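You operate a simulated robot arm through the tools that you are given. There is no shell and no other tool. Be economical: measure what you need, move in short steps, check, and stop when the job is done.

Carry out the task below with a simulated two-armed robot. There is one attempt and no reset: what you move stays moved.

TASK
Hold the griddle and wipe off its soot, then pack the bowl and loose burner cap on it.
Fine: green cloth, put back; yellow bowl on the griddle, the cap from the table in the bowl. What is to be rubbed or washed off counts as gone when no trace of it is left.
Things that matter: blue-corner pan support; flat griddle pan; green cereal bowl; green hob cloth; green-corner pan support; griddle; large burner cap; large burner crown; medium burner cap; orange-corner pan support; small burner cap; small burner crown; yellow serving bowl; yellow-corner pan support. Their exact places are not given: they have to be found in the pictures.

The check looks at the end state, three seconds after you hand in, the way a careful person would. Anything else that was tipped, shoved, dropped, spilled or broken makes it a failure. Lids that push on must go on centred and level and be pressed home; caps that screw on are set level and turned clockwise until they are tight. Flat cloth is picked up by pressing the open fingertips on it (5 to 10 N) and closing them slowly along it; thin cloth reads only 2 to 8 mm in the jaws.

THE ROBOT
Two 6-joint arms with two-finger parallel grippers on one trunk, on a base that drives. Base frame: it is fixed to the floor where the robot stands at the start and does not move with it; the origin is under the middle of the robot, x ahead of it, y to its left, z up; the surface under the hand at the start is at about z = 760. Lengths are in mm, angles in degrees, forces in N, time in s.
The left shoulder is at the start at [80, 216, 1596], the right one opposite. With the tool pointing down near the work surface each hand reaches from about 100 to 600 mm from the robot's upright axis, wherever it stands, measured 20 degrees to its own side. Places, roughly: blue-corner pan support [-1750, -1500, 1000]; green cereal bowl (15x15x7 cm) [-1900, 300, 1500]; green-corner pan support [-2000, -1500, 1000]; griddle [600, 300, 800]; large burner cap (8x9x2 cm) [-1600, -1600, 900]; large burner crown [-1750, -1500, 1000]; medium burner cap (7x7x2 cm) [-1900, -1600, 900]; orange-corner pan support [-2000, -2000, 1000]; small burner cap (6x6x2 cm) [-1600, -1900, 900]; small burner crown [-1750, -2000, 1000]; yellow-corner pan support [-1750, -2000, 1000]. Payload 3.43 kg a hand.
Tool frame (each hand has its own): the origin (TCP) lies between the finger pads and is the grasp point; the fingertips stand 30 mm ahead of it; z points along the fingers, y is the line along which they close. Largest opening 94 mm; finger width 28, thickness 10; the body of the gripper, 50 by 96 mm, starts 55 mm behind the TCP.
Orientation is that of the tool frame in the base frame, as a unit quaternion [x, y, z, w]. With the fingers straight down and closing along the base's y, the tool's x points along the base's -x, its y along +y and its z along -z.

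THE INTERFACE
- The arms move only by the tool drive_tool. It takes "left_increments", "right_increments" or both (then of equal length, played together; a hand with none holds still); each is a list of rows, each a list of 3 entries, a list of its own where there are three numbers: the shift along the tool's x, y, z in units of 20 mm (1.0 is 20 mm), then the turn, a rotation vector about the tool's x, y, z in units of 8 degrees (1.0 is 8 degrees), then the closure, from 0 (fully open) to 1 (shut). In form: [[[dx, dy, dz], [ax, ay, az], grip], ...]. A call has 1 to 10 rows; each row shifts and turns the commanded pose from where the row before left it, along the tool's axes as they then stand. A call with a number of a shift or a turn outside -1 to 1 is refused whole. A row lasts 0.2 s, in which the tool goes at most 50 mm and 8.6 degrees; a call with a longer step from one row to the next is refused whole, and so is a gripper value outside its range. A pose out of reach is approached as far as the arm can. The call stops where the force on the tool passes 40 N (or 10 N more than at its start, if that is more) or the arm is blocked; 0.2 s more then pass. The fingers move at their own pace (about 72 mm/s each) and stop on an object; they squeeze with about 37 N. The grip force told is the motor's: it shows also when the fingers shut on nothing. Time passes only in rows, and 0.2 s behind the last, so rows that do not move let the fingers close. It gives the time, the measured TCP pose, the force on the tool (base axes), the opening and the grip force at its end, in the units of the frame above (readings bear some noise), with the torque about the TCP (base axes, N m) and any sound that the robot's microphone picked up, and new pictures: "show" is both (left out), scene, wrist or none (wrist: the cameras of the hands that moved).
- Cameras (640 x 400 px; columns grow to the right, rows downward): "scene" is now at [95.2, 19.5, 1740.2]; the picture's right is [0.29, -0.96, 0.00], its down [-0.82, -0.25, -0.51] and it looks along [0.49, 0.15, -0.86] (base axes); focal length 269 px, centre (320, 200). "left" rides on the left gripper at [76, -14, -102] in its tool frame; the picture's right is [0.18, 0.98, 0.00], its down [-0.75, 0.14, -0.64] and it looks along [-0.63, 0.12, 0.77] (tool axes); focal length 243 px, centre (320, 200). "right" rides on the right gripper at [76, 14, -102] in its tool frame; the picture's right is [-0.18, 0.98, 0.00], its down [-0.75, -0.14, -0.64] and it looks along [-0.63, -0.12, 0.77] (tool axes); focal length 243 px, centre (320, 200).
- slide_trunk(by): slides the trunk up (or, below 0, down) by that many mm; the arms and the scene camera ride with it, the base frame stays. It gives what a move gives, with no picture.
- steer(legs): drives the robot by 1 to 6 legs, each [ahead, left, turn to the left] in mm, mm and degrees, along the robot's own axes; the way and the turn of a leg run together, so that a leg with both is an arc; at most 1500 mm and 180 degrees a leg. The arms and the cameras ride along, it lands a little off, and it stops where it bumps. It gives what a move gives, and a new picture of the scene camera.
- turn_head(pan, tilt): turns the head with the scene camera to pan (to the left, within 86 degrees either way) and tilt (down, from -29 to 69), counted from straight ahead of the robot. It gives what a move gives, and a new picture of the scene camera.
- pixel_to_xyz(camera, pixels): there is no depth. For up to 12 entries [column, row, z] of the newest picture of that camera ("zoom" is the newest enlarged one), the place [x, y] in the base frame at which the ray of that pixel passes the height z, good to about 2 mm. No time passes.
- zoom(camera, box): a new picture of the part [left, top, right, bottom] of that camera's present view, enlarged. No time passes.
- close_job(): hands the job in; it is judged then, once.

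Work in short steps. Measure before you move; look again where a grasp or a placing could have gone wrong, and mend it. You have 80 turns and 260 pictures in all, those below and enlarged ones among them. Open the grippers and draw the arms clear of the work before you hand the job in, unless the task says otherwise; then end with one line.

The tools are called after "Emit:" by a JSON object that holds its "name" and its "arguments". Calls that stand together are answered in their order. drive_tool: Moves the arms, as the interface text tells. Its arguments: {"type":"object","properties":{"left_increments":{"type":"array","items":{"type":"array"}},"right_increments":{"type":"array","items":{"type":"array"}},"show":{"type":"string","enum":["both","scene","wrist","none"]}},"required":[]} The other tools are called the same way: slide_trunk (by) slides the trunk up or down; steer (legs) drives the base; turn_head (pan, tilt) turns the head that bears the scene camera; pixel_to_xyz (camera, pixels) gives the place at which the rays of pixels pass given heights; zoom (camera, box) takes an enlarged picture of a part of a camera's view; close_job () hands the job in.

At the start:

```text
t: 0.0
left_ee_pos: [271.9, 279.4, 1009.3]
left_tcp_rot: [0.0, 1.0, 0.0, 0.001]
left_ft_force: [0.0, 0.2, 0.9]
left_wrist_torque: [-0.01, -0.01, -0.03]
left_finger_gap: 93.9
left_grip_force: 0.0
right_ee_pos: [461.5, 3.0, 1047.3]
right_tcp_rot: [0.0, 1.0, 0.0, 0.0]
right_ft_force: [-0.2, 0.0, -1.2]
right_wrist_torque: [0.0, -0.02, -0.03]
right_finger_gap: 94.1
right_grip_force: 0.0
trunk travel left (down, up): [-826.0, 14.0]
robot x, y, heading: [-1.0, 3.1, 0.2]
head pan, tilt: [17.0, 59.1]
```

scene: 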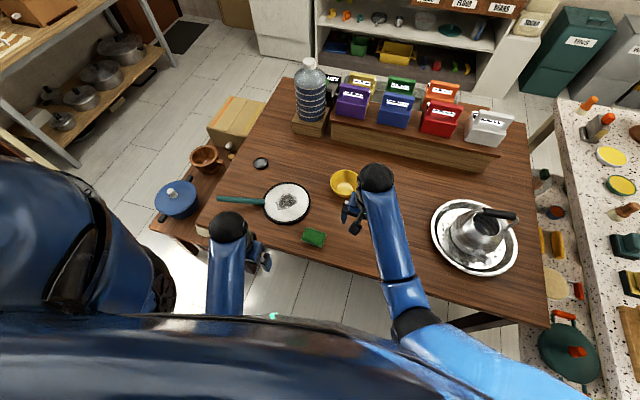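
right: 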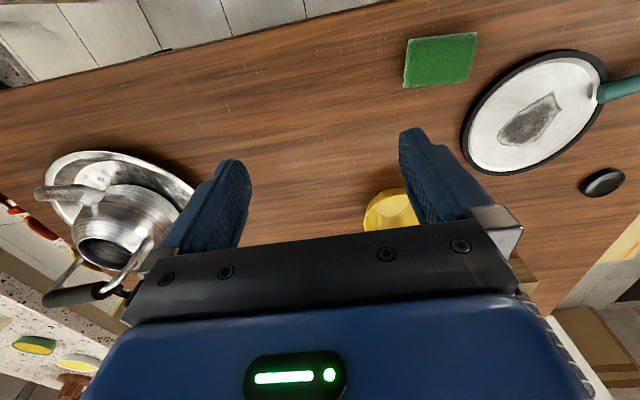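
left: 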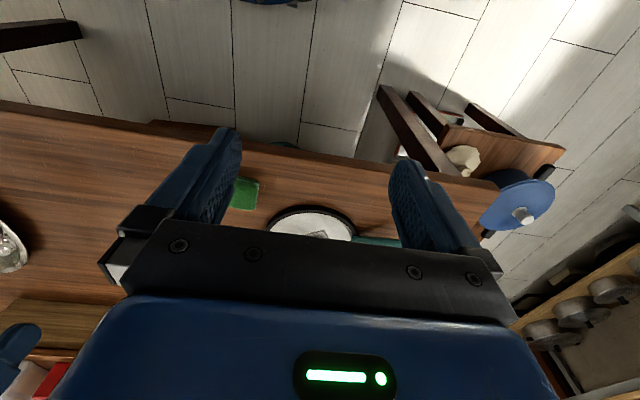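

The table holds the griddle at (288,203), cloth at (314,237), yellow bowl at (345,184) and cap at (261,163). I zoom in and measure their places.

Emit:
{"name": "zoom", "arguments": {"camera": "scene", "box": [200, 140, 380, 260]}}

Emit:
{"name": "pixel_to_xyz", "arguments": {"camera": "scene", "pixels": [[288, 203, 770], [263, 202, 790], [218, 199, 790], [314, 237, 765], [303, 243, 760], [326, 233, 765], [345, 190, 760], [345, 176, 820], [261, 163, 770], [288, 203, 790]]}}

Emit:
{"name": "pixel_to_xyz", "arguments": {"camera": "right", "pixels": [[404, 86, 762], [407, 40, 765], [477, 33, 765], [467, 82, 762], [534, 112, 770], [600, 90, 790], [603, 183, 775], [526, 120, 770], [500, 140, 770], [555, 95, 770]]}}

```text
3.33 times, centred on (290, 200) of scene
```

zoom: 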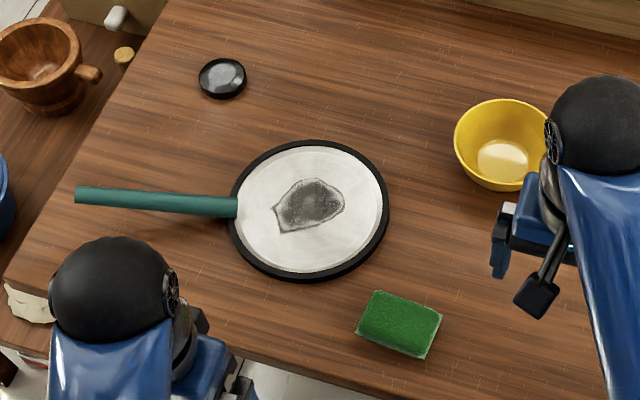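

```text
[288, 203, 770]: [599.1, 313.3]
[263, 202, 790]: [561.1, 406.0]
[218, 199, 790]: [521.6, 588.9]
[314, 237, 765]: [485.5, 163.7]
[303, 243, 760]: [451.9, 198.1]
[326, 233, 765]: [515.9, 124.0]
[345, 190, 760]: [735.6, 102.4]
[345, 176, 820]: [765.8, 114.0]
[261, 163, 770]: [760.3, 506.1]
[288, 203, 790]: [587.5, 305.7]
```

```text
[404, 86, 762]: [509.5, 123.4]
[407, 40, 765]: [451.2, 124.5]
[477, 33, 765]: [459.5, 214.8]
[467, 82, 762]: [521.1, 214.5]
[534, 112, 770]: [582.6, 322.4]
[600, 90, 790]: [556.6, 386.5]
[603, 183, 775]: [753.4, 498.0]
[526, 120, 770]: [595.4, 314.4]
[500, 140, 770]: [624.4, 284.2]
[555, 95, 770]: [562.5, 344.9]
```

Next I look closer at the cloth thickness and handle height, and find the table's near edge.

Emit:
{"name": "zoom", "arguments": {"camera": "right", "box": [380, 10, 640, 210]}}

Emit:
{"name": "zoom", "arguments": {"camera": "left", "box": [200, 140, 520, 340]}}

Emit:
{"name": "pixel_to_xyz", "arguments": {"camera": "scene", "pixels": [[300, 258, 760], [350, 271, 760], [203, 228, 760], [213, 205, 760], [290, 78, 760]]}}

Emit:
{"name": "pixel_to_xyz", "arguments": {"camera": "right", "pixels": [[200, 50, 760], [100, 70, 760]]}}

```text
2.00 times, centred on (510, 110) of right
```

zoom: 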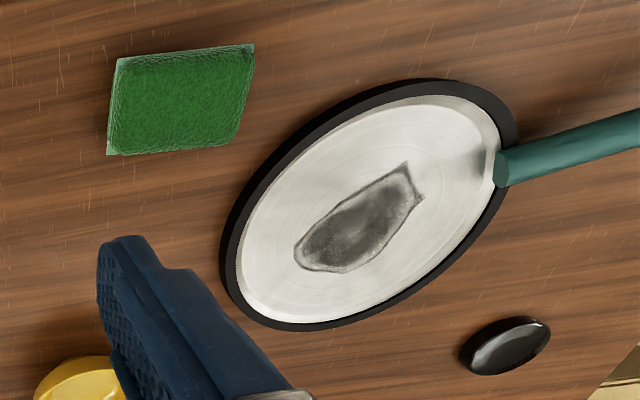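

```text
2.00 times, centred on (360, 240) of left
```

zoom: 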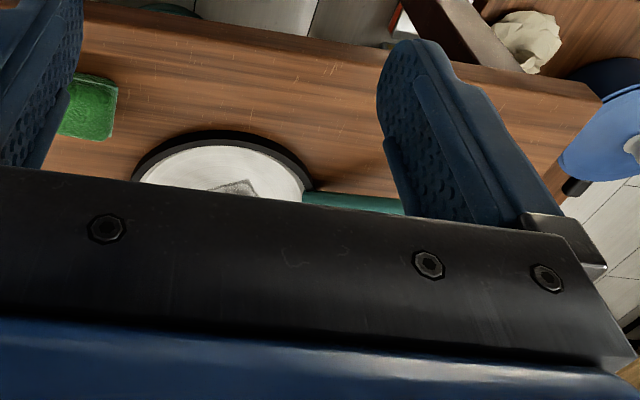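

```text
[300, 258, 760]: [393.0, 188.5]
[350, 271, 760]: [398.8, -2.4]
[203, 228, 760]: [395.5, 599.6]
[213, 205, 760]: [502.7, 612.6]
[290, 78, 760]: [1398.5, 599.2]
```

```text
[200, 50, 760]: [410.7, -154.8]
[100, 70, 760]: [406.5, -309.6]
```

The table's near edge is x≈395, so the handle and cap are out of reach for now. I drive left 230 and ahead 130, then lower the trunk a little.

Emit:
{"name": "steer", "arguments": {"legs": [[0, 230, 0], [130, 0, 0]]}}

Emit:
{"name": "slide_trunk", "arguments": {"by": -120}}

Emit:
{"name": "turn_head", "arguments": {"pan": 8, "tilt": 60}}

```text
t: 2.6
left_ee_pos: [398.7, 507.1, 1009.3]
left_tcp_rot: [0.001, 1.0, 0.0, 0.002]
left_ft_force: [-1.2, -0.2, 0.2]
left_wrist_torque: [0.01, -0.03, 0.0]
left_finger_gap: 94.3
left_grip_force: 0.1
right_ee_pos: [585.8, 231.8, 1050.0]
right_tcp_rot: [0.0, 1.0, 0.0, 0.002]
right_ft_force: [-0.3, 0.2, -1.1]
right_wrist_torque: [-0.04, -0.01, -0.02]
right_finger_gap: 94.3
right_grip_force: 0.1
trunk travel left (down, up): [-826.0, 14.0]
robot x, y, heading: [130.9, 228.3, -0.0]
head pan, tilt: [17.0, 59.1]
```

scene: 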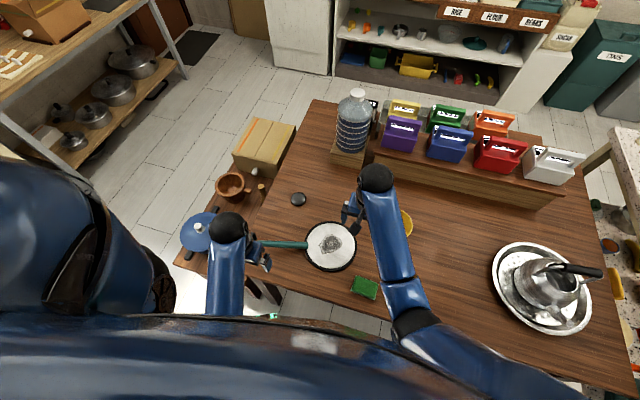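

```text
t: 4.1
left_ee_pos: [401.7, 507.2, 888.5]
left_tcp_rot: [0.002, 1.0, 0.0, -0.001]
left_ft_force: [-0.1, -0.5, 0.4]
left_wrist_torque: [-0.02, 0.01, -0.06]
left_finger_gap: 94.2
left_grip_force: 0.1
right_ee_pos: [590.1, 231.1, 928.6]
right_tcp_rot: [0.001, 1.0, 0.0, 0.0]
right_ft_force: [0.3, 0.2, 0.2]
right_wrist_torque: [-0.01, 0.03, 0.0]
right_finger_gap: 94.1
right_grip_force: 0.1
trunk travel left (down, up): [-706.0, 134.0]
robot x, y, heading: [128.1, 232.1, -0.3]
head pan, tilt: [17.0, 59.1]
```

```text
t: 4.8
left_ee_pos: [402.8, 506.6, 887.8]
left_tcp_rot: [0.002, 1.0, 0.0, -0.001]
left_ft_force: [0.4, -0.3, -0.8]
left_wrist_torque: [-0.01, -0.01, 0.02]
left_finger_gap: 93.7
left_grip_force: 0.2
right_ee_pos: [589.3, 230.5, 927.9]
right_tcp_rot: [0.001, 1.0, 0.0, 0.0]
right_ft_force: [-1.0, -1.1, 1.3]
right_wrist_torque: [0.0, 0.04, 0.01]
right_finger_gap: 94.2
right_grip_force: 0.1
trunk travel left (down, up): [-706.0, 134.0]
robot x, y, heading: [125.7, 227.4, -0.2]
head pan, tilt: [8.0, 60.0]
```

scene: 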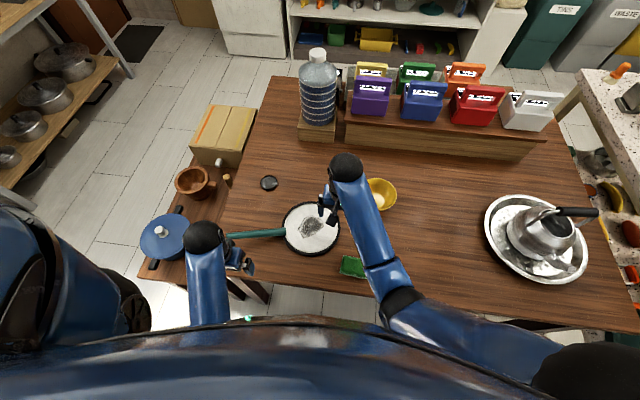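

The right arm hides the cloth and bowl area. I draw the right hand back over the cloth and begin turning the left hand by 78° so it closes across the handle.

Emit:
{"name": "drive_tool", "arguments": {"right_increments": [[[1, -0.7, 0], [0, 0, 0], 0], [[1, -0.7, 0], [0, 0, 0], 0], [[1, -0.7, 0], [0, 0, 0], 0], [[1, -0.6, 0], [0, 0, 0], 0], [[1, -0.6, 0], [0, 0, 0], 0], [[1, 0, 0], [0, 0, 0], 0], [[1, 0, 0], [0, 0, 0], 0], [[0, 0, 0], [0, 0, 0], 0], [[0, 0, 0], [0, 0, 0], 0], [[0, 0, 0], [0, 0, 0], 0]], "left_increments": [[[0, 0, -1], [0, 0, 0.975], 0], [[0, 0, -1], [0, 0, 0.975], 0], [[0, 0, 0], [0, 0, 0.975], 0], [[0, 0, 0], [0, 0, 0.975], 0], [[0, 0, 0], [0, 0, 0.975], 0], [[0, 0, 0], [0, 0, 0.975], 0], [[0, 0, 0], [0, 0, 0.975], 0], [[0, 0, 0], [0, 0, 0.975], 0], [[0, 0, 0], [0, 0, 0.975], 0], [[0, 0, 0], [0, 0, 0.975], 0]]}}

```text
t: 7.0
left_ee_pos: [400.1, 506.3, 920.7]
left_tcp_rot: [0.631, 0.775, 0.0, 0.001]
left_ft_force: [0.0, 0.3, -0.8]
left_wrist_torque: [0.01, 0.02, 0.01]
left_finger_gap: 94.2
left_grip_force: 0.1
left hand out of reach, approached as far as the arm can: row 2
right_ee_pos: [452.5, 166.5, 908.2]
right_tcp_rot: [0.001, 1.0, 0.0, 0.002]
right_ft_force: [-0.4, -0.1, -0.2]
right_wrist_torque: [-0.01, -0.03, 0.02]
right_finger_gap: 93.9
right_grip_force: 0.0
right hand out of reach, approached as far as the arm can: row 1, 2, 3, 4
trunk travel left (down, up): [-706.0, 134.0]
robot x, y, heading: [128.1, 227.5, -0.3]
head pan, tilt: [8.0, 60.0]
```

scene: 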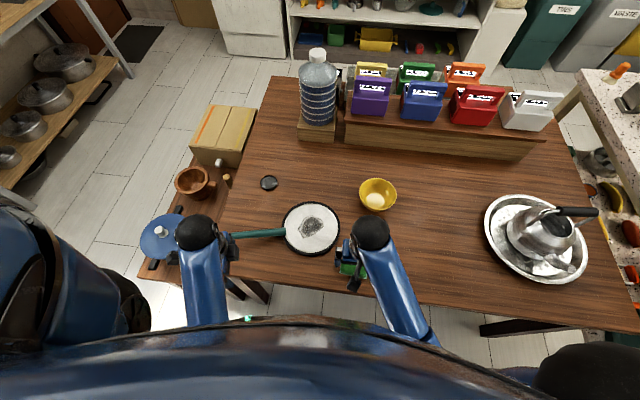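
right: 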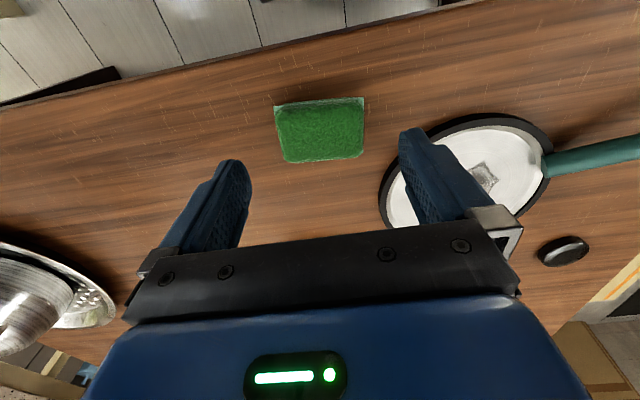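
left: 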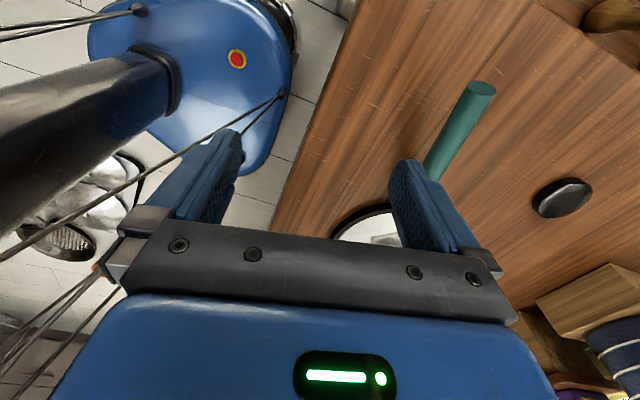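

Now I triangulate the handle, cap, bowl and cloth from the fresh pictures at several heights.

Emit:
{"name": "pixel_to_xyz", "arguments": {"camera": "left", "pixels": [[480, 90, 780], [480, 90, 800], [435, 170, 780], [435, 170, 800], [563, 197, 765], [563, 197, 775]]}}

Emit:
{"name": "pixel_to_xyz", "arguments": {"camera": "right", "pixels": [[546, 165, 780], [546, 165, 800], [277, 105, 761], [363, 97, 761], [363, 153, 761], [288, 162, 761], [467, 167, 768], [484, 178, 768], [563, 250, 770]]}}

Emit:
{"name": "pixel_to_xyz", "arguments": {"camera": "scene", "pixels": [[285, 232, 780], [285, 232, 800], [242, 236, 780], [242, 236, 800], [312, 228, 768], [283, 228, 760], [341, 228, 760], [269, 183, 770], [378, 194, 820], [374, 200, 762]]}}

Emit:
{"name": "zoom", "arguments": {"camera": "right", "box": [260, 80, 420, 180]}}

Emit:
{"name": "zoom", "arguments": {"camera": "scene", "box": [220, 160, 420, 285]}}

```text
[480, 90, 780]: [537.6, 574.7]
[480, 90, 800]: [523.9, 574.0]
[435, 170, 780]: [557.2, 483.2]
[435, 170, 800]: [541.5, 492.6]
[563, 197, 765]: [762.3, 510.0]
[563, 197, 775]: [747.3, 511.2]
```

```text
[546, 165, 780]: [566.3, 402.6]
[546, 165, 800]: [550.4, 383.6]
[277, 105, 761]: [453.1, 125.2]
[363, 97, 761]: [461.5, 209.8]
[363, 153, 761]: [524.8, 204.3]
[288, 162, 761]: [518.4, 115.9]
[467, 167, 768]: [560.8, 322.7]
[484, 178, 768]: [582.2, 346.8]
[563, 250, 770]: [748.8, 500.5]
```

```text
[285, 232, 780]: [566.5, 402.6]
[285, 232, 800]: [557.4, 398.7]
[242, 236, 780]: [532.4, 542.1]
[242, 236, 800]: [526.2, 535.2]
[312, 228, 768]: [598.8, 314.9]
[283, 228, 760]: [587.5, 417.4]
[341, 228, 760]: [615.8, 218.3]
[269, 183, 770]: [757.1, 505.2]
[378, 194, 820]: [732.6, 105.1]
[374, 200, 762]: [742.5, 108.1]
```

```text
4.00 times, centred on (340, 130) of right
```

zoom: 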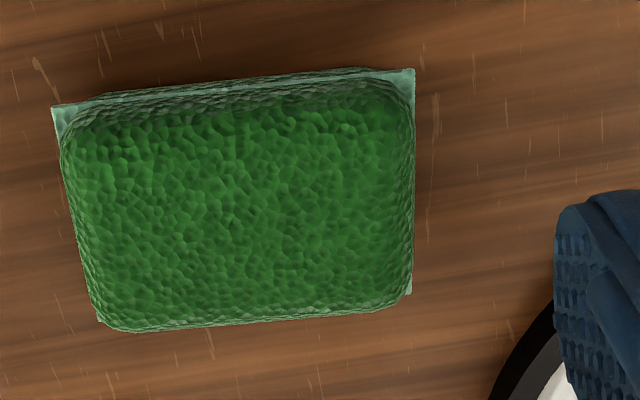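

```text
3.20 times, centred on (320, 222) of scene
```

zoom: 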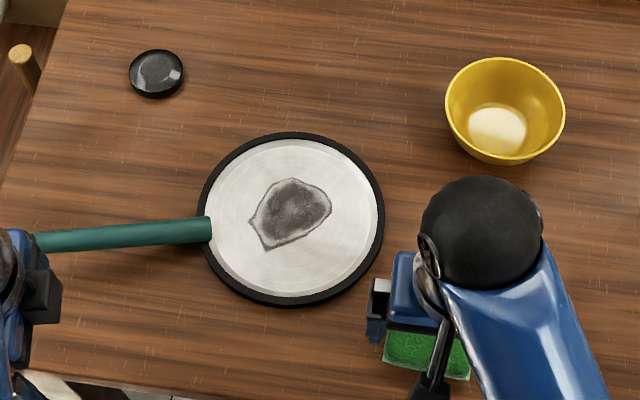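

The handle axis lies at z≈780 from (566,403) to (537,575), the cloth is a pad centred near (489,164), and the soot is near (599,315). I bring the left hand over the handle at about (553,480) and turn the right hand by −85°.

Emit:
{"name": "drive_tool", "arguments": {"left_increments": [[[-0.354, 0.902, 0], [0, 0, 0], 0], [[-0.354, 0.902, 0], [0, 0, 0], 0], [[-0.354, 0.902, 0], [0, 0, 0], 0], [[-0.354, 0.902, 0], [0, 0, 0], 0], [[-0.354, 0.902, 0], [0, 0, 0], 0], [[-0.354, 0.902, 0], [0, 0, 0], 0], [[-0.354, 0.902, 0], [0, 0, 0], 0], [[-0.354, 0.902, 1], [0, 0, 0], 0], [[0, 0, 1], [0, 0, 0], 0], [[0, 0, 0], [0, 0, 0], 0]], "right_increments": [[[0, 0, 0.5], [0, 0, -1], 0], [[0, 0, 0.5], [0, 0, -1], 0], [[0, 0, 0], [0, 0, -1], 0], [[0, 0, 0], [0, 0, -1], 0], [[0, 0, 0], [0, 0, -1], 0], [[0, 0, 0], [0, 0, -1], 0], [[0, 0, 0], [0, 0, -1], 0], [[0, 0, 0], [0, 0, -1], 0], [[0, 0, 0], [0, 0, -1], 0], [[0, 0, 0], [0, 0, -1], 0]]}}

```text
t: 9.2
left_ee_pos: [550.1, 481.8, 868.1]
left_tcp_rot: [0.631, 0.776, 0.0, 0.0]
left_ft_force: [-0.6, 0.3, 0.2]
left_wrist_torque: [0.02, 0.01, 0.01]
left_finger_gap: 94.1
left_grip_force: 0.0
left hand out of reach, approached as far as the arm can: row 1, 2, 3, 5
right_ee_pos: [452.5, 168.1, 890.8]
right_tcp_rot: [-0.643, 0.766, 0.0, 0.001]
right_ft_force: [0.1, -0.1, 0.3]
right_wrist_torque: [0.01, 0.0, 0.02]
right_finger_gap: 94.0
right_grip_force: 0.0
trunk travel left (down, up): [-706.0, 134.0]
robot x, y, heading: [131.9, 231.1, -0.1]
head pan, tilt: [8.0, 60.0]
```

scene: 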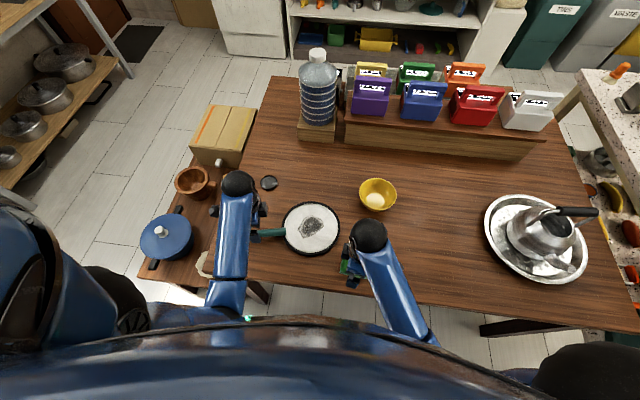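
right: 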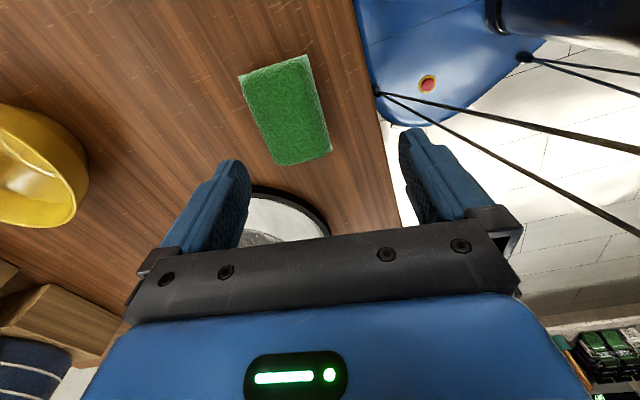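
left: 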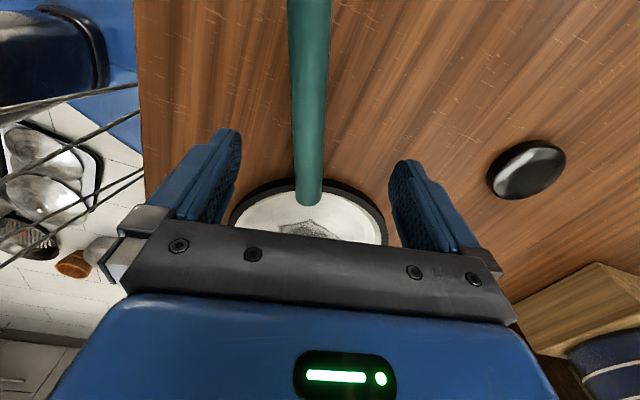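

The left fingers straddle the handle. I measure the handle under the hand and the cloth's corners in the right view.

Emit:
{"name": "pixel_to_xyz", "arguments": {"camera": "left", "pixels": [[309, 190, 780], [309, 100, 780], [309, 10, 780]]}}

Emit:
{"name": "pixel_to_xyz", "arguments": {"camera": "right", "pixels": [[238, 75, 761], [306, 54, 761], [332, 153, 761], [277, 166, 761]]}}

```text
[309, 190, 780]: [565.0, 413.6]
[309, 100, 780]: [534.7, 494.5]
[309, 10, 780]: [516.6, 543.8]
```

```text
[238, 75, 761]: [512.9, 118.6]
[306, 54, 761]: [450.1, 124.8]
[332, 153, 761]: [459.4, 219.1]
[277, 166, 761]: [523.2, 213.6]
```

The left view shows that the handle rises outward (20° yaw, about 0.28 slope), with z≈803 at (538,480). I correct the yaw, lower onto it and close the left hand, while the right hand goes above the cloth pad.

Emit:
{"name": "drive_tool", "arguments": {"left_increments": [[[0, -0.2, 0], [0, 0, -1], 0], [[0.1, -0.38, 0], [0, 0, 0], 0], [[0, 0, 0.9], [0, 0, 0], 0], [[0, 0, 0.9], [0, 0, 0], 0], [[0, 0, 0.8], [0, 0, 0], 0], [[0, 0, 0.65], [0, 0, 0], 0], [[0, 0, 0], [0, 0, 0], 0], [[0, 0, 0], [0, 0, 0], 0]], "right_increments": [[[0, -0.6, 0], [0, 0, -0.6], 0], [[-0.05, -0.6, 0], [0, 0, 0], 0], [[0, -0.6, 0], [0, 0, 0], 0], [[0, 0, 0.8], [0, 0, 0], 0], [[0, 0, 0.8], [0, 0, 0], 0], [[0, 0, 0.8], [0, 0, 0], 0], [[0, 0, 0.8], [0, 0, 0], 0], [[0, 0, 0], [0, 0, 0], 0]]}}

```text
t: 11.0
left_ee_pos: [539.0, 476.9, 802.5]
left_tcp_rot: [0.576, 0.818, 0.0, 0.0]
left_ft_force: [-0.2, -0.8, -0.1]
left_wrist_torque: [0.0, 0.02, -0.03]
left_finger_gap: 93.9
left_grip_force: 0.0
right_ee_pos: [488.5, 163.8, 825.8]
right_tcp_rot: [-0.674, 0.739, 0.0, 0.001]
right_ft_force: [0.2, 0.9, -0.3]
right_wrist_torque: [-0.02, 0.04, 0.0]
right_finger_gap: 94.3
right_grip_force: 0.1
trunk travel left (down, up): [-706.0, 134.0]
robot x, y, heading: [129.7, 224.8, -0.5]
head pan, tilt: [8.0, 60.0]
```

scene: 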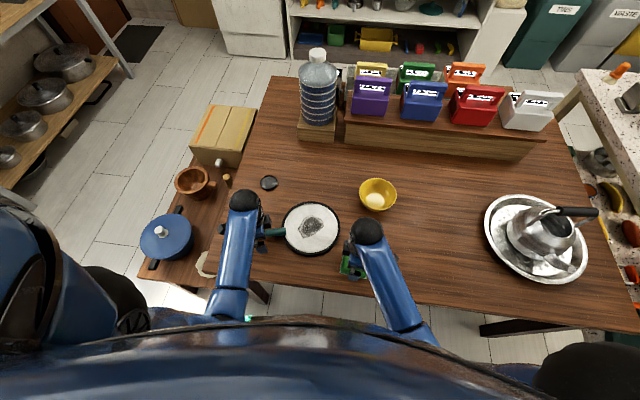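
right: 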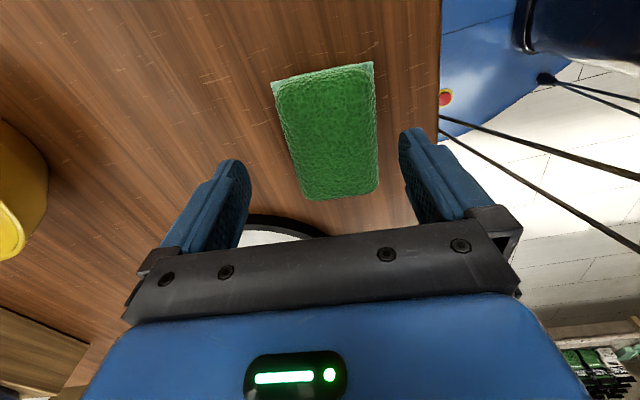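
left: 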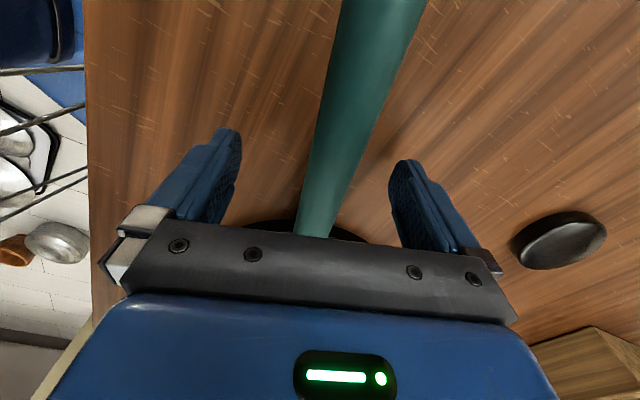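

The handle passes between the left fingers about 5 mm off centre (column ≈329 at row 188). I shift +4 mm and close slowly, and measure the cloth corners again for the right hand.

Emit:
{"name": "drive_tool", "arguments": {"left_increments": [[[0, 0.22, 0], [0, 0, 0], 0.3], [[0, 0, 0], [0, 0, 0], 0.5], [[0, 0, 0], [0, 0, 0], 0.7], [[0, 0, 0], [0, 0, 0], 1], [[0, 0, 0], [0, 0, 0], 1], [[0, 0, 0], [0, 0, 0], 1]]}}

Emit:
{"name": "pixel_to_xyz", "arguments": {"camera": "right", "pixels": [[271, 83, 761], [373, 62, 761], [378, 190, 761], [306, 199, 761], [276, 95, 780], [372, 75, 780]]}}

```text
t: 12.4
left_ee_pos: [543.5, 480.5, 802.8]
left_tcp_rot: [0.575, 0.818, 0.0, -0.001]
left_ft_force: [-0.1, 0.5, 0.8]
left_wrist_torque: [0.03, 0.0, 0.0]
left_finger_gap: 30.4
left_grip_force: 36.9
right_ee_pos: [488.4, 163.9, 825.4]
right_tcp_rot: [-0.674, 0.739, 0.001, 0.0]
right_ft_force: [0.7, 0.3, -0.1]
right_wrist_torque: [-0.03, 0.0, 0.02]
right_finger_gap: 93.9
right_grip_force: 0.1
trunk travel left (down, up): [-706.0, 134.0]
robot x, y, heading: [130.9, 228.2, 0.0]
head pan, tilt: [8.0, 60.0]
```

scene: 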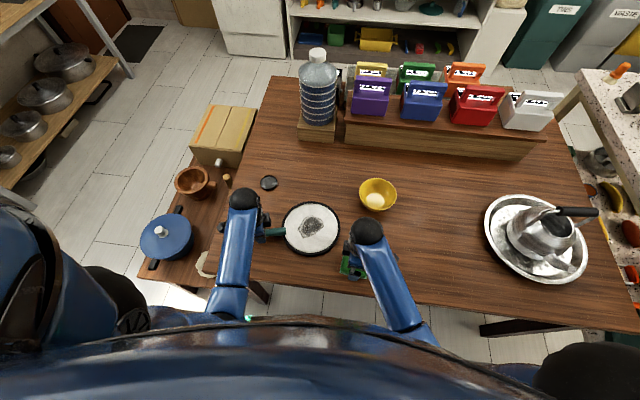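
left: 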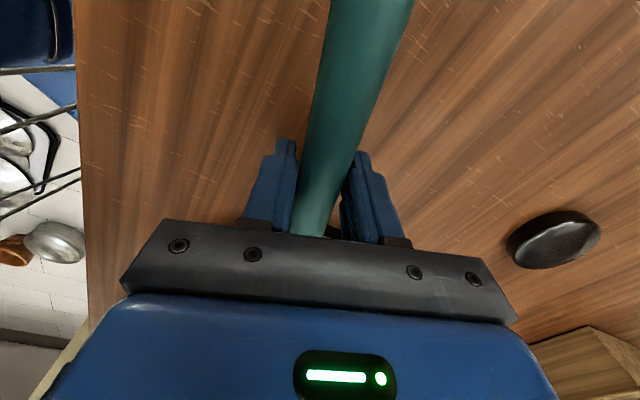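

```text
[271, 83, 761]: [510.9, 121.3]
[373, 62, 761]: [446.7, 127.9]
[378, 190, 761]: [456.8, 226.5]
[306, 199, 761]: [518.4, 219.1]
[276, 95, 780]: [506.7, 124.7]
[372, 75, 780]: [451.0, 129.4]
```

The griddle is held (gap 30, 37 N). I centre the right hand on the cloth pad at about (482,168), lower it so the tips are just above the table, and close.

Emit:
{"name": "drive_tool", "arguments": {"right_increments": [[[-0.2, 0.3, 0], [0, 0, 0], 0], [[0, 0, 0.8], [0, 0, 0], 0], [[0, 0, 0.75], [0, 0, 0], 0], [[0, 0, 0], [0, 0, 0], 0.2], [[0, 0, 0], [0, 0, 0], 0.4], [[0, 0, 0], [0, 0, 0], 0.6], [[0, 0, 0], [0, 0, 0], 0.8], [[0, 0, 0], [0, 0, 0], 1], [[0, 0, 0], [0, 0, 0], 1]], "show": "wrist"}}

```text
t: 14.4
left_ee_pos: [545.0, 479.9, 803.0]
left_tcp_rot: [0.574, 0.819, 0.0, 0.0]
left_ft_force: [-0.4, 0.2, 0.1]
left_wrist_torque: [0.04, 0.03, 0.02]
left_finger_gap: 30.3
left_grip_force: 37.0
right_ee_pos: [483.8, 168.3, 795.1]
right_tcp_rot: [-0.674, 0.739, 0.0, 0.0]
right_ft_force: [-1.2, -0.2, -0.5]
right_wrist_torque: [0.02, -0.02, -0.01]
right_finger_gap: 61.1
right_grip_force: 36.7
trunk travel left (down, up): [-706.0, 134.0]
robot x, y, heading: [128.8, 228.1, -0.0]
head pan, tilt: [8.0, 60.0]
```

right: 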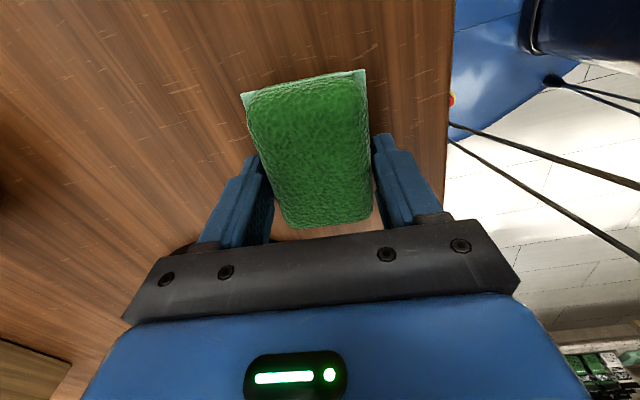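

The pad is gripped solidly at 61 mm, and its home TCP is (484,168,795). I lift it and carry it above the soot at about (599,315).

Emit:
{"name": "drive_tool", "arguments": {"right_increments": [[[0, 0, -1], [0, 0, 0], 1], [[0, 0, -1], [0, 0, 0], 1], [[-0.98, -0.632, -0.3], [0, 0, 0], 1], [[-0.98, -0.632, 0], [0, 0, 0], 1], [[-0.98, -0.632, 0], [0, 0, 0], 1], [[-0.98, -0.632, 0], [0, 0, 0], 1], [[-0.98, -0.632, 0], [0, 0, 0], 1], [[-0.98, -0.632, 0], [0, 0, 0], 1], [[-0.98, -0.632, 0], [0, 0, 0], 1], [[-0.98, -0.632, 0], [0, 0, 0], 1]]}}

```text
t: 16.6
left_ee_pos: [543.4, 479.8, 802.5]
left_tcp_rot: [0.575, 0.818, 0.0, 0.0]
left_ft_force: [-0.4, -0.8, 0.0]
left_wrist_torque: [0.04, 0.07, -0.02]
left_finger_gap: 30.5
left_grip_force: 37.1
right_ee_pos: [599.7, 315.7, 841.9]
right_tcp_rot: [-0.674, 0.739, 0.001, -0.001]
right_ft_force: [-0.5, 0.6, -0.2]
right_wrist_torque: [-0.04, 0.01, 0.01]
right_finger_gap: 0.0
right_grip_force: 32.8
trunk travel left (down, up): [-706.0, 134.0]
robot x, y, heading: [130.2, 225.4, 0.1]
head pan, tilt: [8.0, 60.0]
```

scene: 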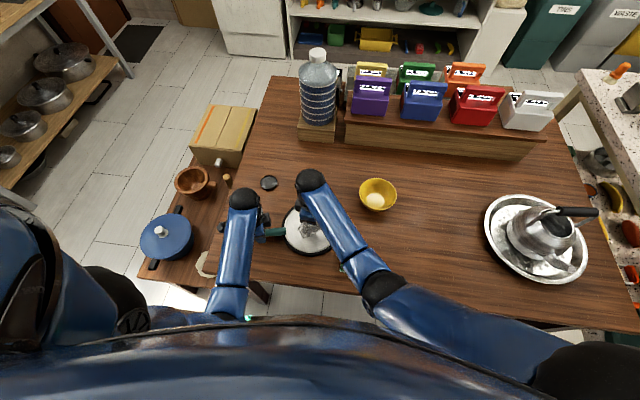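
right: 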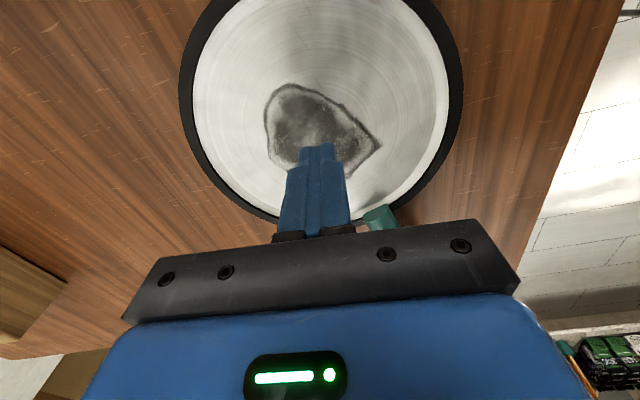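

The pad slipped out and the fingers are shut on nothing. I measure the soot from this good view and look for the cloth.

Emit:
{"name": "pixel_to_xyz", "arguments": {"camera": "right", "pixels": [[266, 100, 768], [293, 85, 768], [381, 146, 768], [345, 178, 768], [268, 155, 768], [320, 100, 768], [192, 105, 768], [447, 85, 768], [320, 185, 768]]}}

Emit:
{"name": "zoom", "arguments": {"camera": "scene", "box": [290, 200, 420, 290]}}

Emit:
{"name": "drive_tool", "arguments": {"right_increments": [[[0.98, 0.632, 0], [0, 0, 0], 0], [[0.98, 0.632, 0], [0, 0, 0], 0], [[0.98, 0.632, 0], [0, 0, 0], 0], [[0.98, 0.632, 0], [0, 0, 0], 0], [[0.98, 0.632, 0], [0, 0, 0], 0], [[0.98, 0.632, 0], [0, 0, 0], 0], [[0.98, 0.632, 0], [0, 0, 0], 0], [[0.98, 0.632, 0], [0, 0, 0], 0], [[0, 0, 0], [0, 0, 0], 0]], "show": "wrist"}}

```text
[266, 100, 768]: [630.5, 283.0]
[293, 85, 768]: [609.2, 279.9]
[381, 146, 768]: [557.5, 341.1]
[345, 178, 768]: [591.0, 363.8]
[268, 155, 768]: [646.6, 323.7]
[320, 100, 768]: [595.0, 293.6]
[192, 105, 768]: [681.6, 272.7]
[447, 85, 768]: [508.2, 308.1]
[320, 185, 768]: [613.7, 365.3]
```

```text
4.44 times, centred on (355, 245) of scene
```

zoom: 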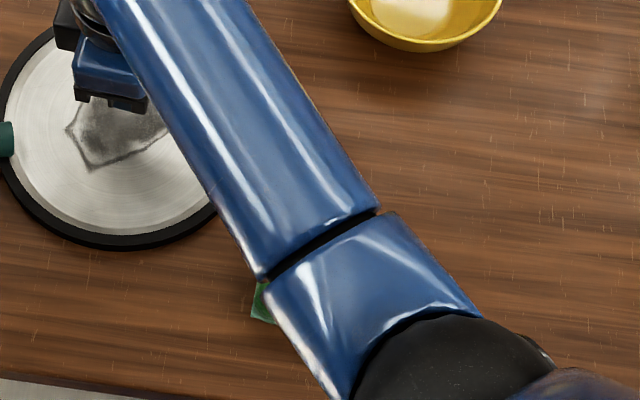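

```text
t: 18.6
left_ee_pos: [543.5, 479.8, 803.2]
left_tcp_rot: [0.575, 0.818, -0.001, -0.001]
left_ft_force: [-1.3, -0.8, 0.3]
left_wrist_torque: [0.04, -0.02, -0.12]
left_finger_gap: 30.4
left_grip_force: 37.1
right_ee_pos: [482.1, 168.6, 840.0]
right_tcp_rot: [-0.674, 0.739, -0.001, 0.0]
right_ft_force: [-0.9, 0.2, -0.3]
right_wrist_torque: [-0.02, 0.01, -0.04]
right_finger_gap: 93.9
right_grip_force: 0.0
trunk travel left (down, up): [-706.0, 134.0]
robot x, y, heading: [126.4, 227.3, 0.2]
head pan, tilt: [8.0, 60.0]
```

right: 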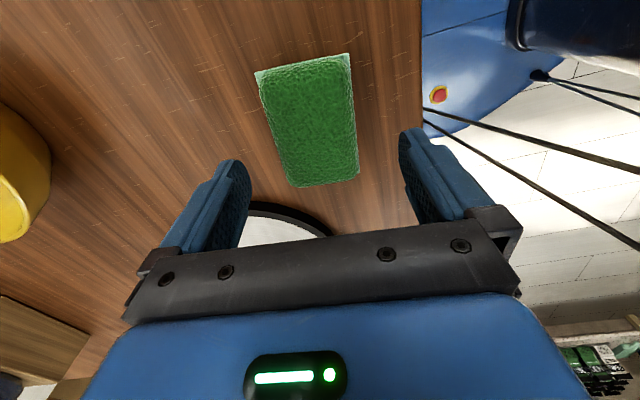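

The pad is still in place, so my grip was too shallow. I lower until the tips nearly touch the table (TCP ≈791), close, lift a little and check.

Emit:
{"name": "drive_tool", "arguments": {"right_increments": [[[0, 0, 1], [0, 0, 0], 0], [[0, 0, 1], [0, 0, 0], 0], [[0, 0, 0.44], [0, 0, 0], 0], [[0, 0, 0], [0, 0, 0], 0.3], [[0, 0, 0], [0, 0, 0], 0.6], [[0, 0, 0], [0, 0, 0], 1], [[0, 0, 0], [0, 0, 0], 1], [[0, 0, 0], [0, 0, 0], 1], [[0, 0, 0], [0, 0, 0], 1]], "show": "wrist"}}

Emit:
{"name": "drive_tool", "arguments": {"right_increments": [[[0, 0, -0.4], [0, 0, 0], 1], [[0, 0, -0.4], [0, 0, 0], 1], [[0, 0, -0.4], [0, 0, 0], 1]], "show": "wrist"}}

```text
t: 20.6
left_ee_pos: [543.3, 479.7, 804.4]
left_tcp_rot: [0.575, 0.818, 0.0, 0.0]
left_ft_force: [-0.3, -0.1, -0.4]
left_wrist_torque: [-0.03, 0.0, 0.0]
left_finger_gap: 30.6
left_grip_force: 37.2
right_ee_pos: [483.0, 169.5, 791.2]
right_tcp_rot: [-0.673, 0.739, -0.001, 0.0]
right_ft_force: [1.1, -0.7, 0.3]
right_wrist_torque: [-0.02, 0.01, 0.02]
right_finger_gap: 61.3
right_grip_force: 37.5
trunk travel left (down, up): [-706.0, 134.0]
robot x, y, heading: [128.1, 231.8, -0.3]
head pan, tilt: [8.0, 60.0]
```

right: 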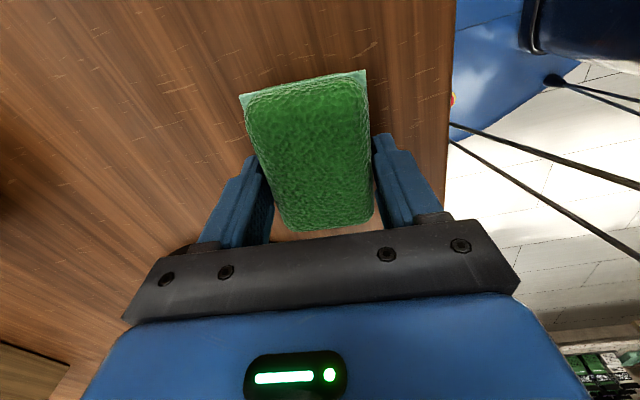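

```text
t: 21.4
left_ee_pos: [544.3, 480.3, 803.0]
left_tcp_rot: [0.574, 0.819, 0.0, 0.0]
left_ft_force: [-1.0, 0.3, -0.2]
left_wrist_torque: [-0.02, -0.04, -0.03]
left_finger_gap: 30.2
left_grip_force: 36.9
right_ee_pos: [483.2, 168.8, 816.0]
right_tcp_rot: [-0.674, 0.739, 0.001, 0.0]
right_ft_force: [0.0, 0.0, -0.2]
right_wrist_torque: [-0.01, -0.06, -0.03]
right_finger_gap: 61.2
right_grip_force: 37.0
trunk travel left (down, up): [-706.0, 134.0]
robot x, y, heading: [127.7, 230.5, 0.1]
head pan, tilt: [8.0, 60.0]
```

right: 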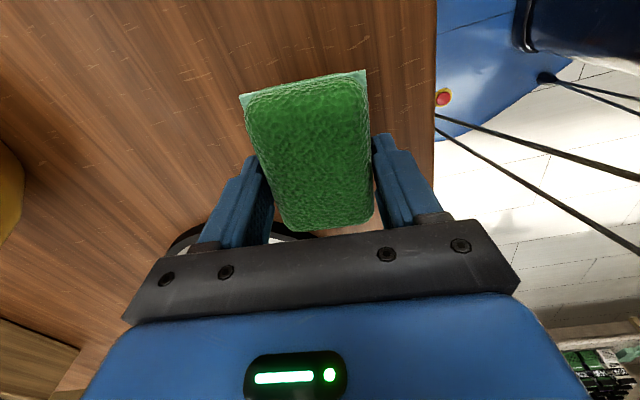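

Now the pad is held (gap 61 at z 816). I carry it more slowly over the soot.

Emit:
{"name": "drive_tool", "arguments": {"right_increments": [[[0, 0, -0.6], [0, 0, 0], 1], [[-0.3, -0.2, -0.6], [0, 0, 0], 1], [[-0.6, -0.4, 0], [0, 0, 0], 1], [[-0.8, -0.5, 0], [0, 0, 0], 1], [[-0.8, -0.5, 0], [0, 0, 0], 1], [[-0.8, -0.5, 0], [0, 0, 0], 1], [[-0.8, -0.5, 0], [0, 0, 0], 1], [[-0.8, -0.5, 0], [0, 0, 0], 1], [[-0.8, -0.5, 0], [0, 0, 0], 1], [[-0.8, -0.5, 0], [0, 0, 0], 1]]}}

```text
t: 23.6
left_ee_pos: [543.8, 480.0, 802.9]
left_tcp_rot: [0.576, 0.818, 0.0, -0.001]
left_ft_force: [-0.9, -0.4, 0.8]
left_wrist_torque: [-0.08, 0.02, -0.01]
left_finger_gap: 30.8
left_grip_force: 36.8
right_ee_pos: [578.6, 291.6, 841.5]
right_tcp_rot: [-0.674, 0.739, 0.0, 0.0]
right_ft_force: [-0.5, 0.3, -0.2]
right_wrist_torque: [0.0, -0.01, -0.02]
right_finger_gap: 61.3
right_grip_force: 36.9
trunk travel left (down, up): [-706.0, 134.0]
robot x, y, heading: [135.9, 232.4, -0.2]
head pan, tilt: [8.0, 60.0]
```

scene: 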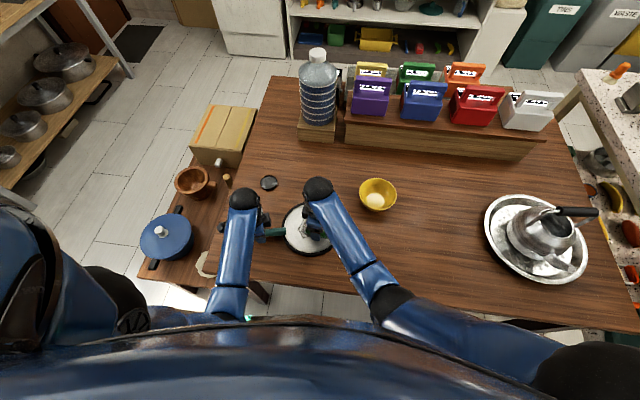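
right: 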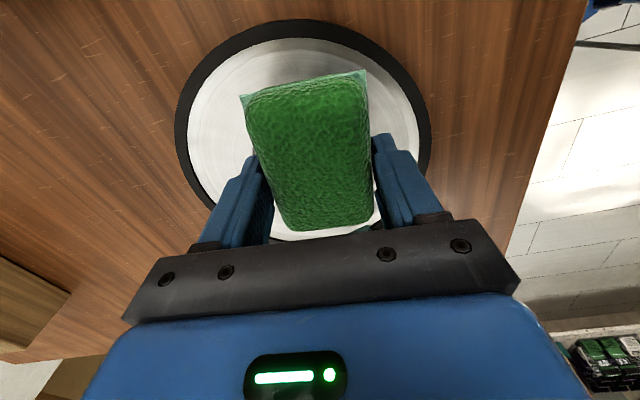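

The pad is held above the griddle. I lower it in small steps to find contact.

Emit:
{"name": "drive_tool", "arguments": {"right_increments": [[[-0.5, 0, 0.6], [0, 0, 0], 1], [[-0.5, 0, 0.6], [0, 0, 0], 1], [[0, 0, 0.3], [0, 0, 0], 1], [[0, 0, 0.15], [0, 0, 0], 1], [[0, 0, 0.1], [0, 0, 0], 1], [[0, 0, 0], [0, 0, 0], 1]], "show": "none"}}

```text
t: 25.0
left_ee_pos: [542.9, 479.1, 802.7]
left_tcp_rot: [0.575, 0.818, 0.0, -0.001]
left_ft_force: [-0.5, -0.1, 1.2]
left_wrist_torque: [0.02, -0.02, -0.01]
left_finger_gap: 30.1
left_grip_force: 36.2
right_ee_pos: [580.5, 310.8, 804.6]
right_tcp_rot: [-0.674, 0.739, 0.0, 0.0]
right_ft_force: [0.2, 0.1, -0.7]
right_wrist_torque: [-0.02, 0.03, -0.02]
right_finger_gap: 61.3
right_grip_force: 37.3
trunk travel left (down, up): [-706.0, 134.0]
robot x, y, heading: [130.8, 227.3, 0.1]
head pan, tilt: [8.0, 60.0]
```

Still no contact at 804.6, so I continue in 2 mm steps.

Emit:
{"name": "drive_tool", "arguments": {"right_increments": [[[0, 0, 0.1], [0, 0, 0], 1], [[0, 0, 0.1], [0, 0, 0], 1], [[0, 0, 0], [0, 0, 0], 1]], "show": "wrist"}}

```text
t: 25.8
left_ee_pos: [543.6, 479.3, 802.4]
left_tcp_rot: [0.575, 0.818, 0.0, 0.001]
left_ft_force: [-0.9, -0.9, 1.1]
left_wrist_torque: [-0.03, 0.02, 0.02]
left_finger_gap: 30.5
left_grip_force: 36.4
right_ee_pos: [579.5, 310.9, 800.8]
right_tcp_rot: [-0.674, 0.739, 0.0, 0.0]
right_ft_force: [0.4, 0.1, -0.6]
right_wrist_torque: [0.01, 0.01, 0.01]
right_finger_gap: 61.3
right_grip_force: 37.5
trunk travel left (down, up): [-706.0, 134.0]
robot x, y, heading: [128.0, 228.9, -0.0]
head pan, tilt: [8.0, 60.0]
```

right: 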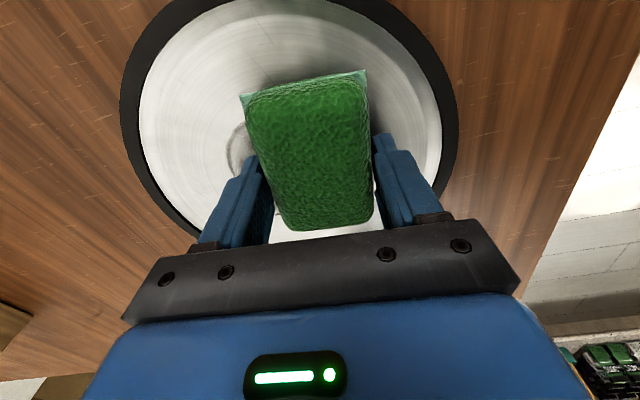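

Emit:
{"name": "drive_tool", "arguments": {"right_increments": [[[0, 0, 0.1], [0, 0, 0], 1], [[0, 0, 0.1], [0, 0, 0], 1], [[0, 0, 0], [0, 0, 0], 1]], "show": "none"}}

```text
t: 26.6
left_ee_pos: [541.7, 479.1, 804.9]
left_tcp_rot: [0.575, 0.818, 0.0, 0.0]
left_ft_force: [2.3, 2.5, -9.4]
left_wrist_torque: [0.36, 0.1, 0.13]
left_finger_gap: 30.5
left_grip_force: 36.6
right_ee_pos: [579.6, 310.8, 799.2]
right_tcp_rot: [-0.673, 0.74, -0.001, 0.002]
right_ft_force: [-4.2, -4.5, 33.6]
right_wrist_torque: [-0.21, 0.43, 0.1]
right_finger_gap: 61.1
right_grip_force: 36.8
trunk travel left (down, up): [-706.0, 134.0]
robot x, y, heading: [125.4, 225.9, 0.1]
head pan, tilt: [8.0, 60.0]
```

In contact at 34 N with the plate at TCP ≈800, held by the left hand. I ease up slightly and rub along x with small y shifts.

Emit:
{"name": "drive_tool", "arguments": {"right_increments": [[[0, 0, -0.06], [0, 0, 0], 1], [[0, -0.6, 0], [0, 0, 0], 1], [[0, -0.6, 0], [0, 0, 0], 1], [[0, -0.6, 0], [0, 0, 0], 1], [[-0.4, 0, 0], [0, 0, 0], 1], [[0, 0.7, 0], [0, 0, 0], 1], [[0, 0.7, 0], [0, 0, 0], 1], [[0, 0.7, 0], [0, 0, 0], 1]], "show": "wrist"}}

```text
t: 28.4
left_ee_pos: [543.6, 480.3, 803.6]
left_tcp_rot: [0.574, 0.819, 0.001, 0.0]
left_ft_force: [-1.3, 4.4, 2.4]
left_wrist_torque: [0.22, 0.0, -0.05]
left_finger_gap: 30.5
left_grip_force: 36.7
right_ee_pos: [575.0, 318.7, 798.9]
right_tcp_rot: [-0.673, 0.739, 0.0, 0.002]
right_ft_force: [9.8, -1.8, 22.3]
right_wrist_torque: [-0.2, -0.45, 0.04]
right_finger_gap: 61.3
right_grip_force: 37.2
trunk travel left (down, up): [-706.0, 134.0]
robot x, y, heading: [130.0, 228.0, 0.2]
head pan, tilt: [8.0, 60.0]
```

right: 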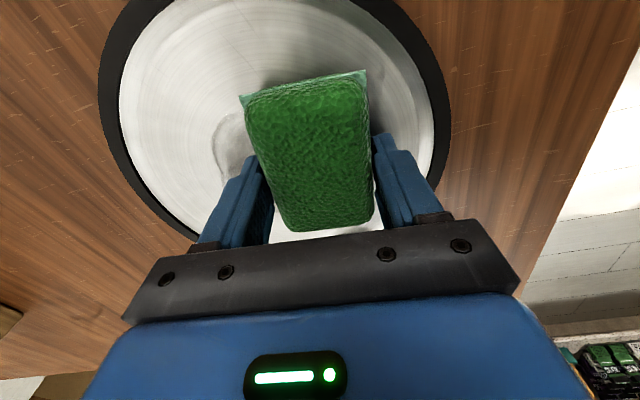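

Works at about 22 N and the soot fades. I continue rubbing over the full patch.

Emit:
{"name": "drive_tool", "arguments": {"right_increments": [[[0, -0.8, 0], [0, 0, 0], 1], [[0, -0.8, 0], [0, 0, 0], 1], [[0, -0.8, 0], [0, 0, 0], 1], [[0.5, 0.1, 0], [0, 0, 0], 1], [[0.5, 0, 0], [0, 0, 0], 1], [[0, 0.8, 0], [0, 0, 0], 1], [[0, 0.8, 0], [0, 0, 0], 1], [[0, 0.8, 0], [0, 0, 0], 1], [[-0.5, -0.3, 0], [0, 0, 0], 1], [[-0.5, -0.3, 0], [0, 0, 0], 1]], "show": "wrist"}}

Emit:
{"name": "drive_tool", "arguments": {"right_increments": [[[0, -0.8, 0], [0, 0, 0], 1], [[0, -0.8, 0], [0, 0, 0], 1], [[0, -0.6, 0], [0, 0, 0], 1], [[0.5, 0, 0], [0, 0, 0], 1], [[0.5, 0, 0], [0, 0, 0], 1], [[-0.5, 0, 0], [0, 0, 0], 1], [[-0.5, 0, 0], [0, 0, 0], 1], [[0, 0.8, 0], [0, 0, 0], 1], [[0, 0.8, 0], [0, 0, 0], 1], [[0, 0.8, 0], [0, 0, 0], 1]], "show": "wrist"}}

```text
t: 30.6
left_ee_pos: [543.3, 480.4, 804.1]
left_tcp_rot: [0.575, 0.818, 0.0, 0.0]
left_ft_force: [3.0, 4.2, 8.3]
left_wrist_torque: [0.17, 0.12, 0.2]
left_finger_gap: 30.4
left_grip_force: 36.8
right_ee_pos: [583.2, 318.1, 799.0]
right_tcp_rot: [-0.673, 0.739, -0.001, 0.001]
right_ft_force: [-1.5, -3.6, 9.2]
right_wrist_torque: [-0.18, 0.16, 0.08]
right_finger_gap: 61.4
right_grip_force: 37.0
trunk travel left (down, up): [-706.0, 134.0]
robot x, y, heading: [131.9, 232.1, -0.2]
head pan, tilt: [8.0, 60.0]
```

right: 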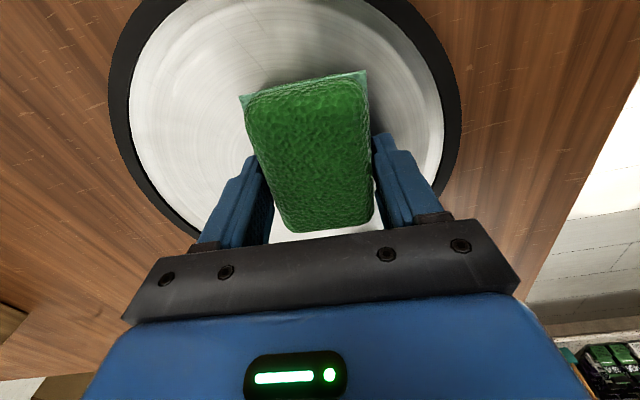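

```text
t: 32.8
left_ee_pos: [543.6, 480.4, 804.1]
left_tcp_rot: [0.575, 0.818, 0.0, 0.0]
left_ft_force: [-1.1, 2.5, 9.7]
left_wrist_torque: [-0.12, -0.17, -0.08]
left_finger_gap: 30.4
left_grip_force: 36.9
right_ee_pos: [580.9, 317.1, 798.8]
right_tcp_rot: [-0.674, 0.739, -0.001, 0.001]
right_ft_force: [0.7, -0.2, 3.6]
right_wrist_torque: [-0.19, -0.03, 0.04]
right_finger_gap: 61.1
right_grip_force: 37.0
trunk travel left (down, up): [-706.0, 134.0]
robot x, y, heading: [128.6, 228.2, 0.0]
head pan, tilt: [8.0, 60.0]
```

right: 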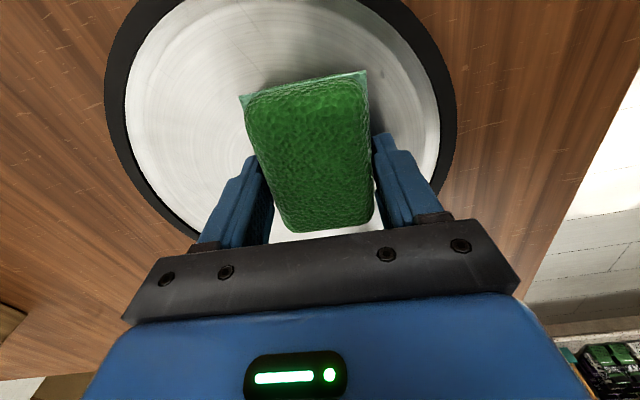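

The visible part is clean. I lift the pad and back it toward the near right to see the whole plate.

Emit:
{"name": "drive_tool", "arguments": {"right_increments": [[[0, 0, -0.8], [0, 0, 0], 1], [[0, 0, -0.8], [0, 0, 0], 1], [[0.8, 0.4, -0.5], [0, 0, 0], 1], [[0.8, 0.5, 0], [0, 0, 0], 1], [[0.8, 0.5, 0], [0, 0, 0], 1], [[0.8, 0.5, 0], [0, 0, 0], 1], [[0.8, 0.5, 0], [0, 0, 0], 1], [[0.8, 0.5, 0], [0, 0, 0], 1], [[0.8, 0.5, 0], [0, 0, 0], 1]], "show": "none"}}

Emit:
{"name": "zoom", "arguments": {"camera": "scene", "box": [260, 185, 370, 255]}}

```text
t: 34.8
left_ee_pos: [542.6, 479.4, 802.3]
left_tcp_rot: [0.575, 0.818, 0.0, 0.0]
left_ft_force: [0.3, 1.4, 7.8]
left_wrist_torque: [-0.37, -0.18, 0.1]
left_finger_gap: 30.3
left_grip_force: 37.2
right_ee_pos: [501.1, 211.9, 839.7]
right_tcp_rot: [-0.674, 0.739, 0.0, 0.0]
right_ft_force: [-0.2, 0.4, -1.1]
right_wrist_torque: [0.01, -0.03, -0.03]
right_finger_gap: 61.3
right_grip_force: 36.6
trunk travel left (down, up): [-706.0, 134.0]
robot x, y, heading: [129.1, 228.8, -0.1]
head pan, tilt: [8.0, 60.0]
```

```text
5.71 times, centred on (315, 220) of scene
```

zoom: 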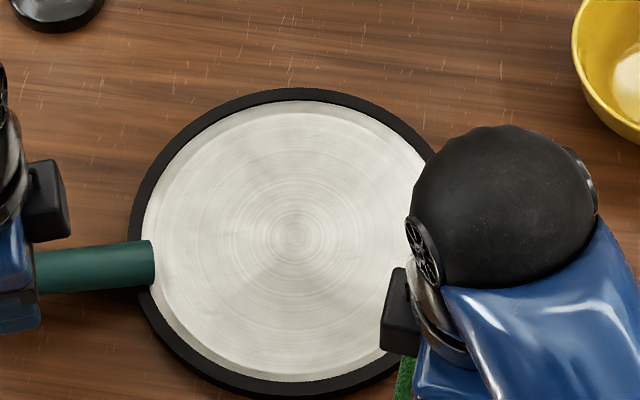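

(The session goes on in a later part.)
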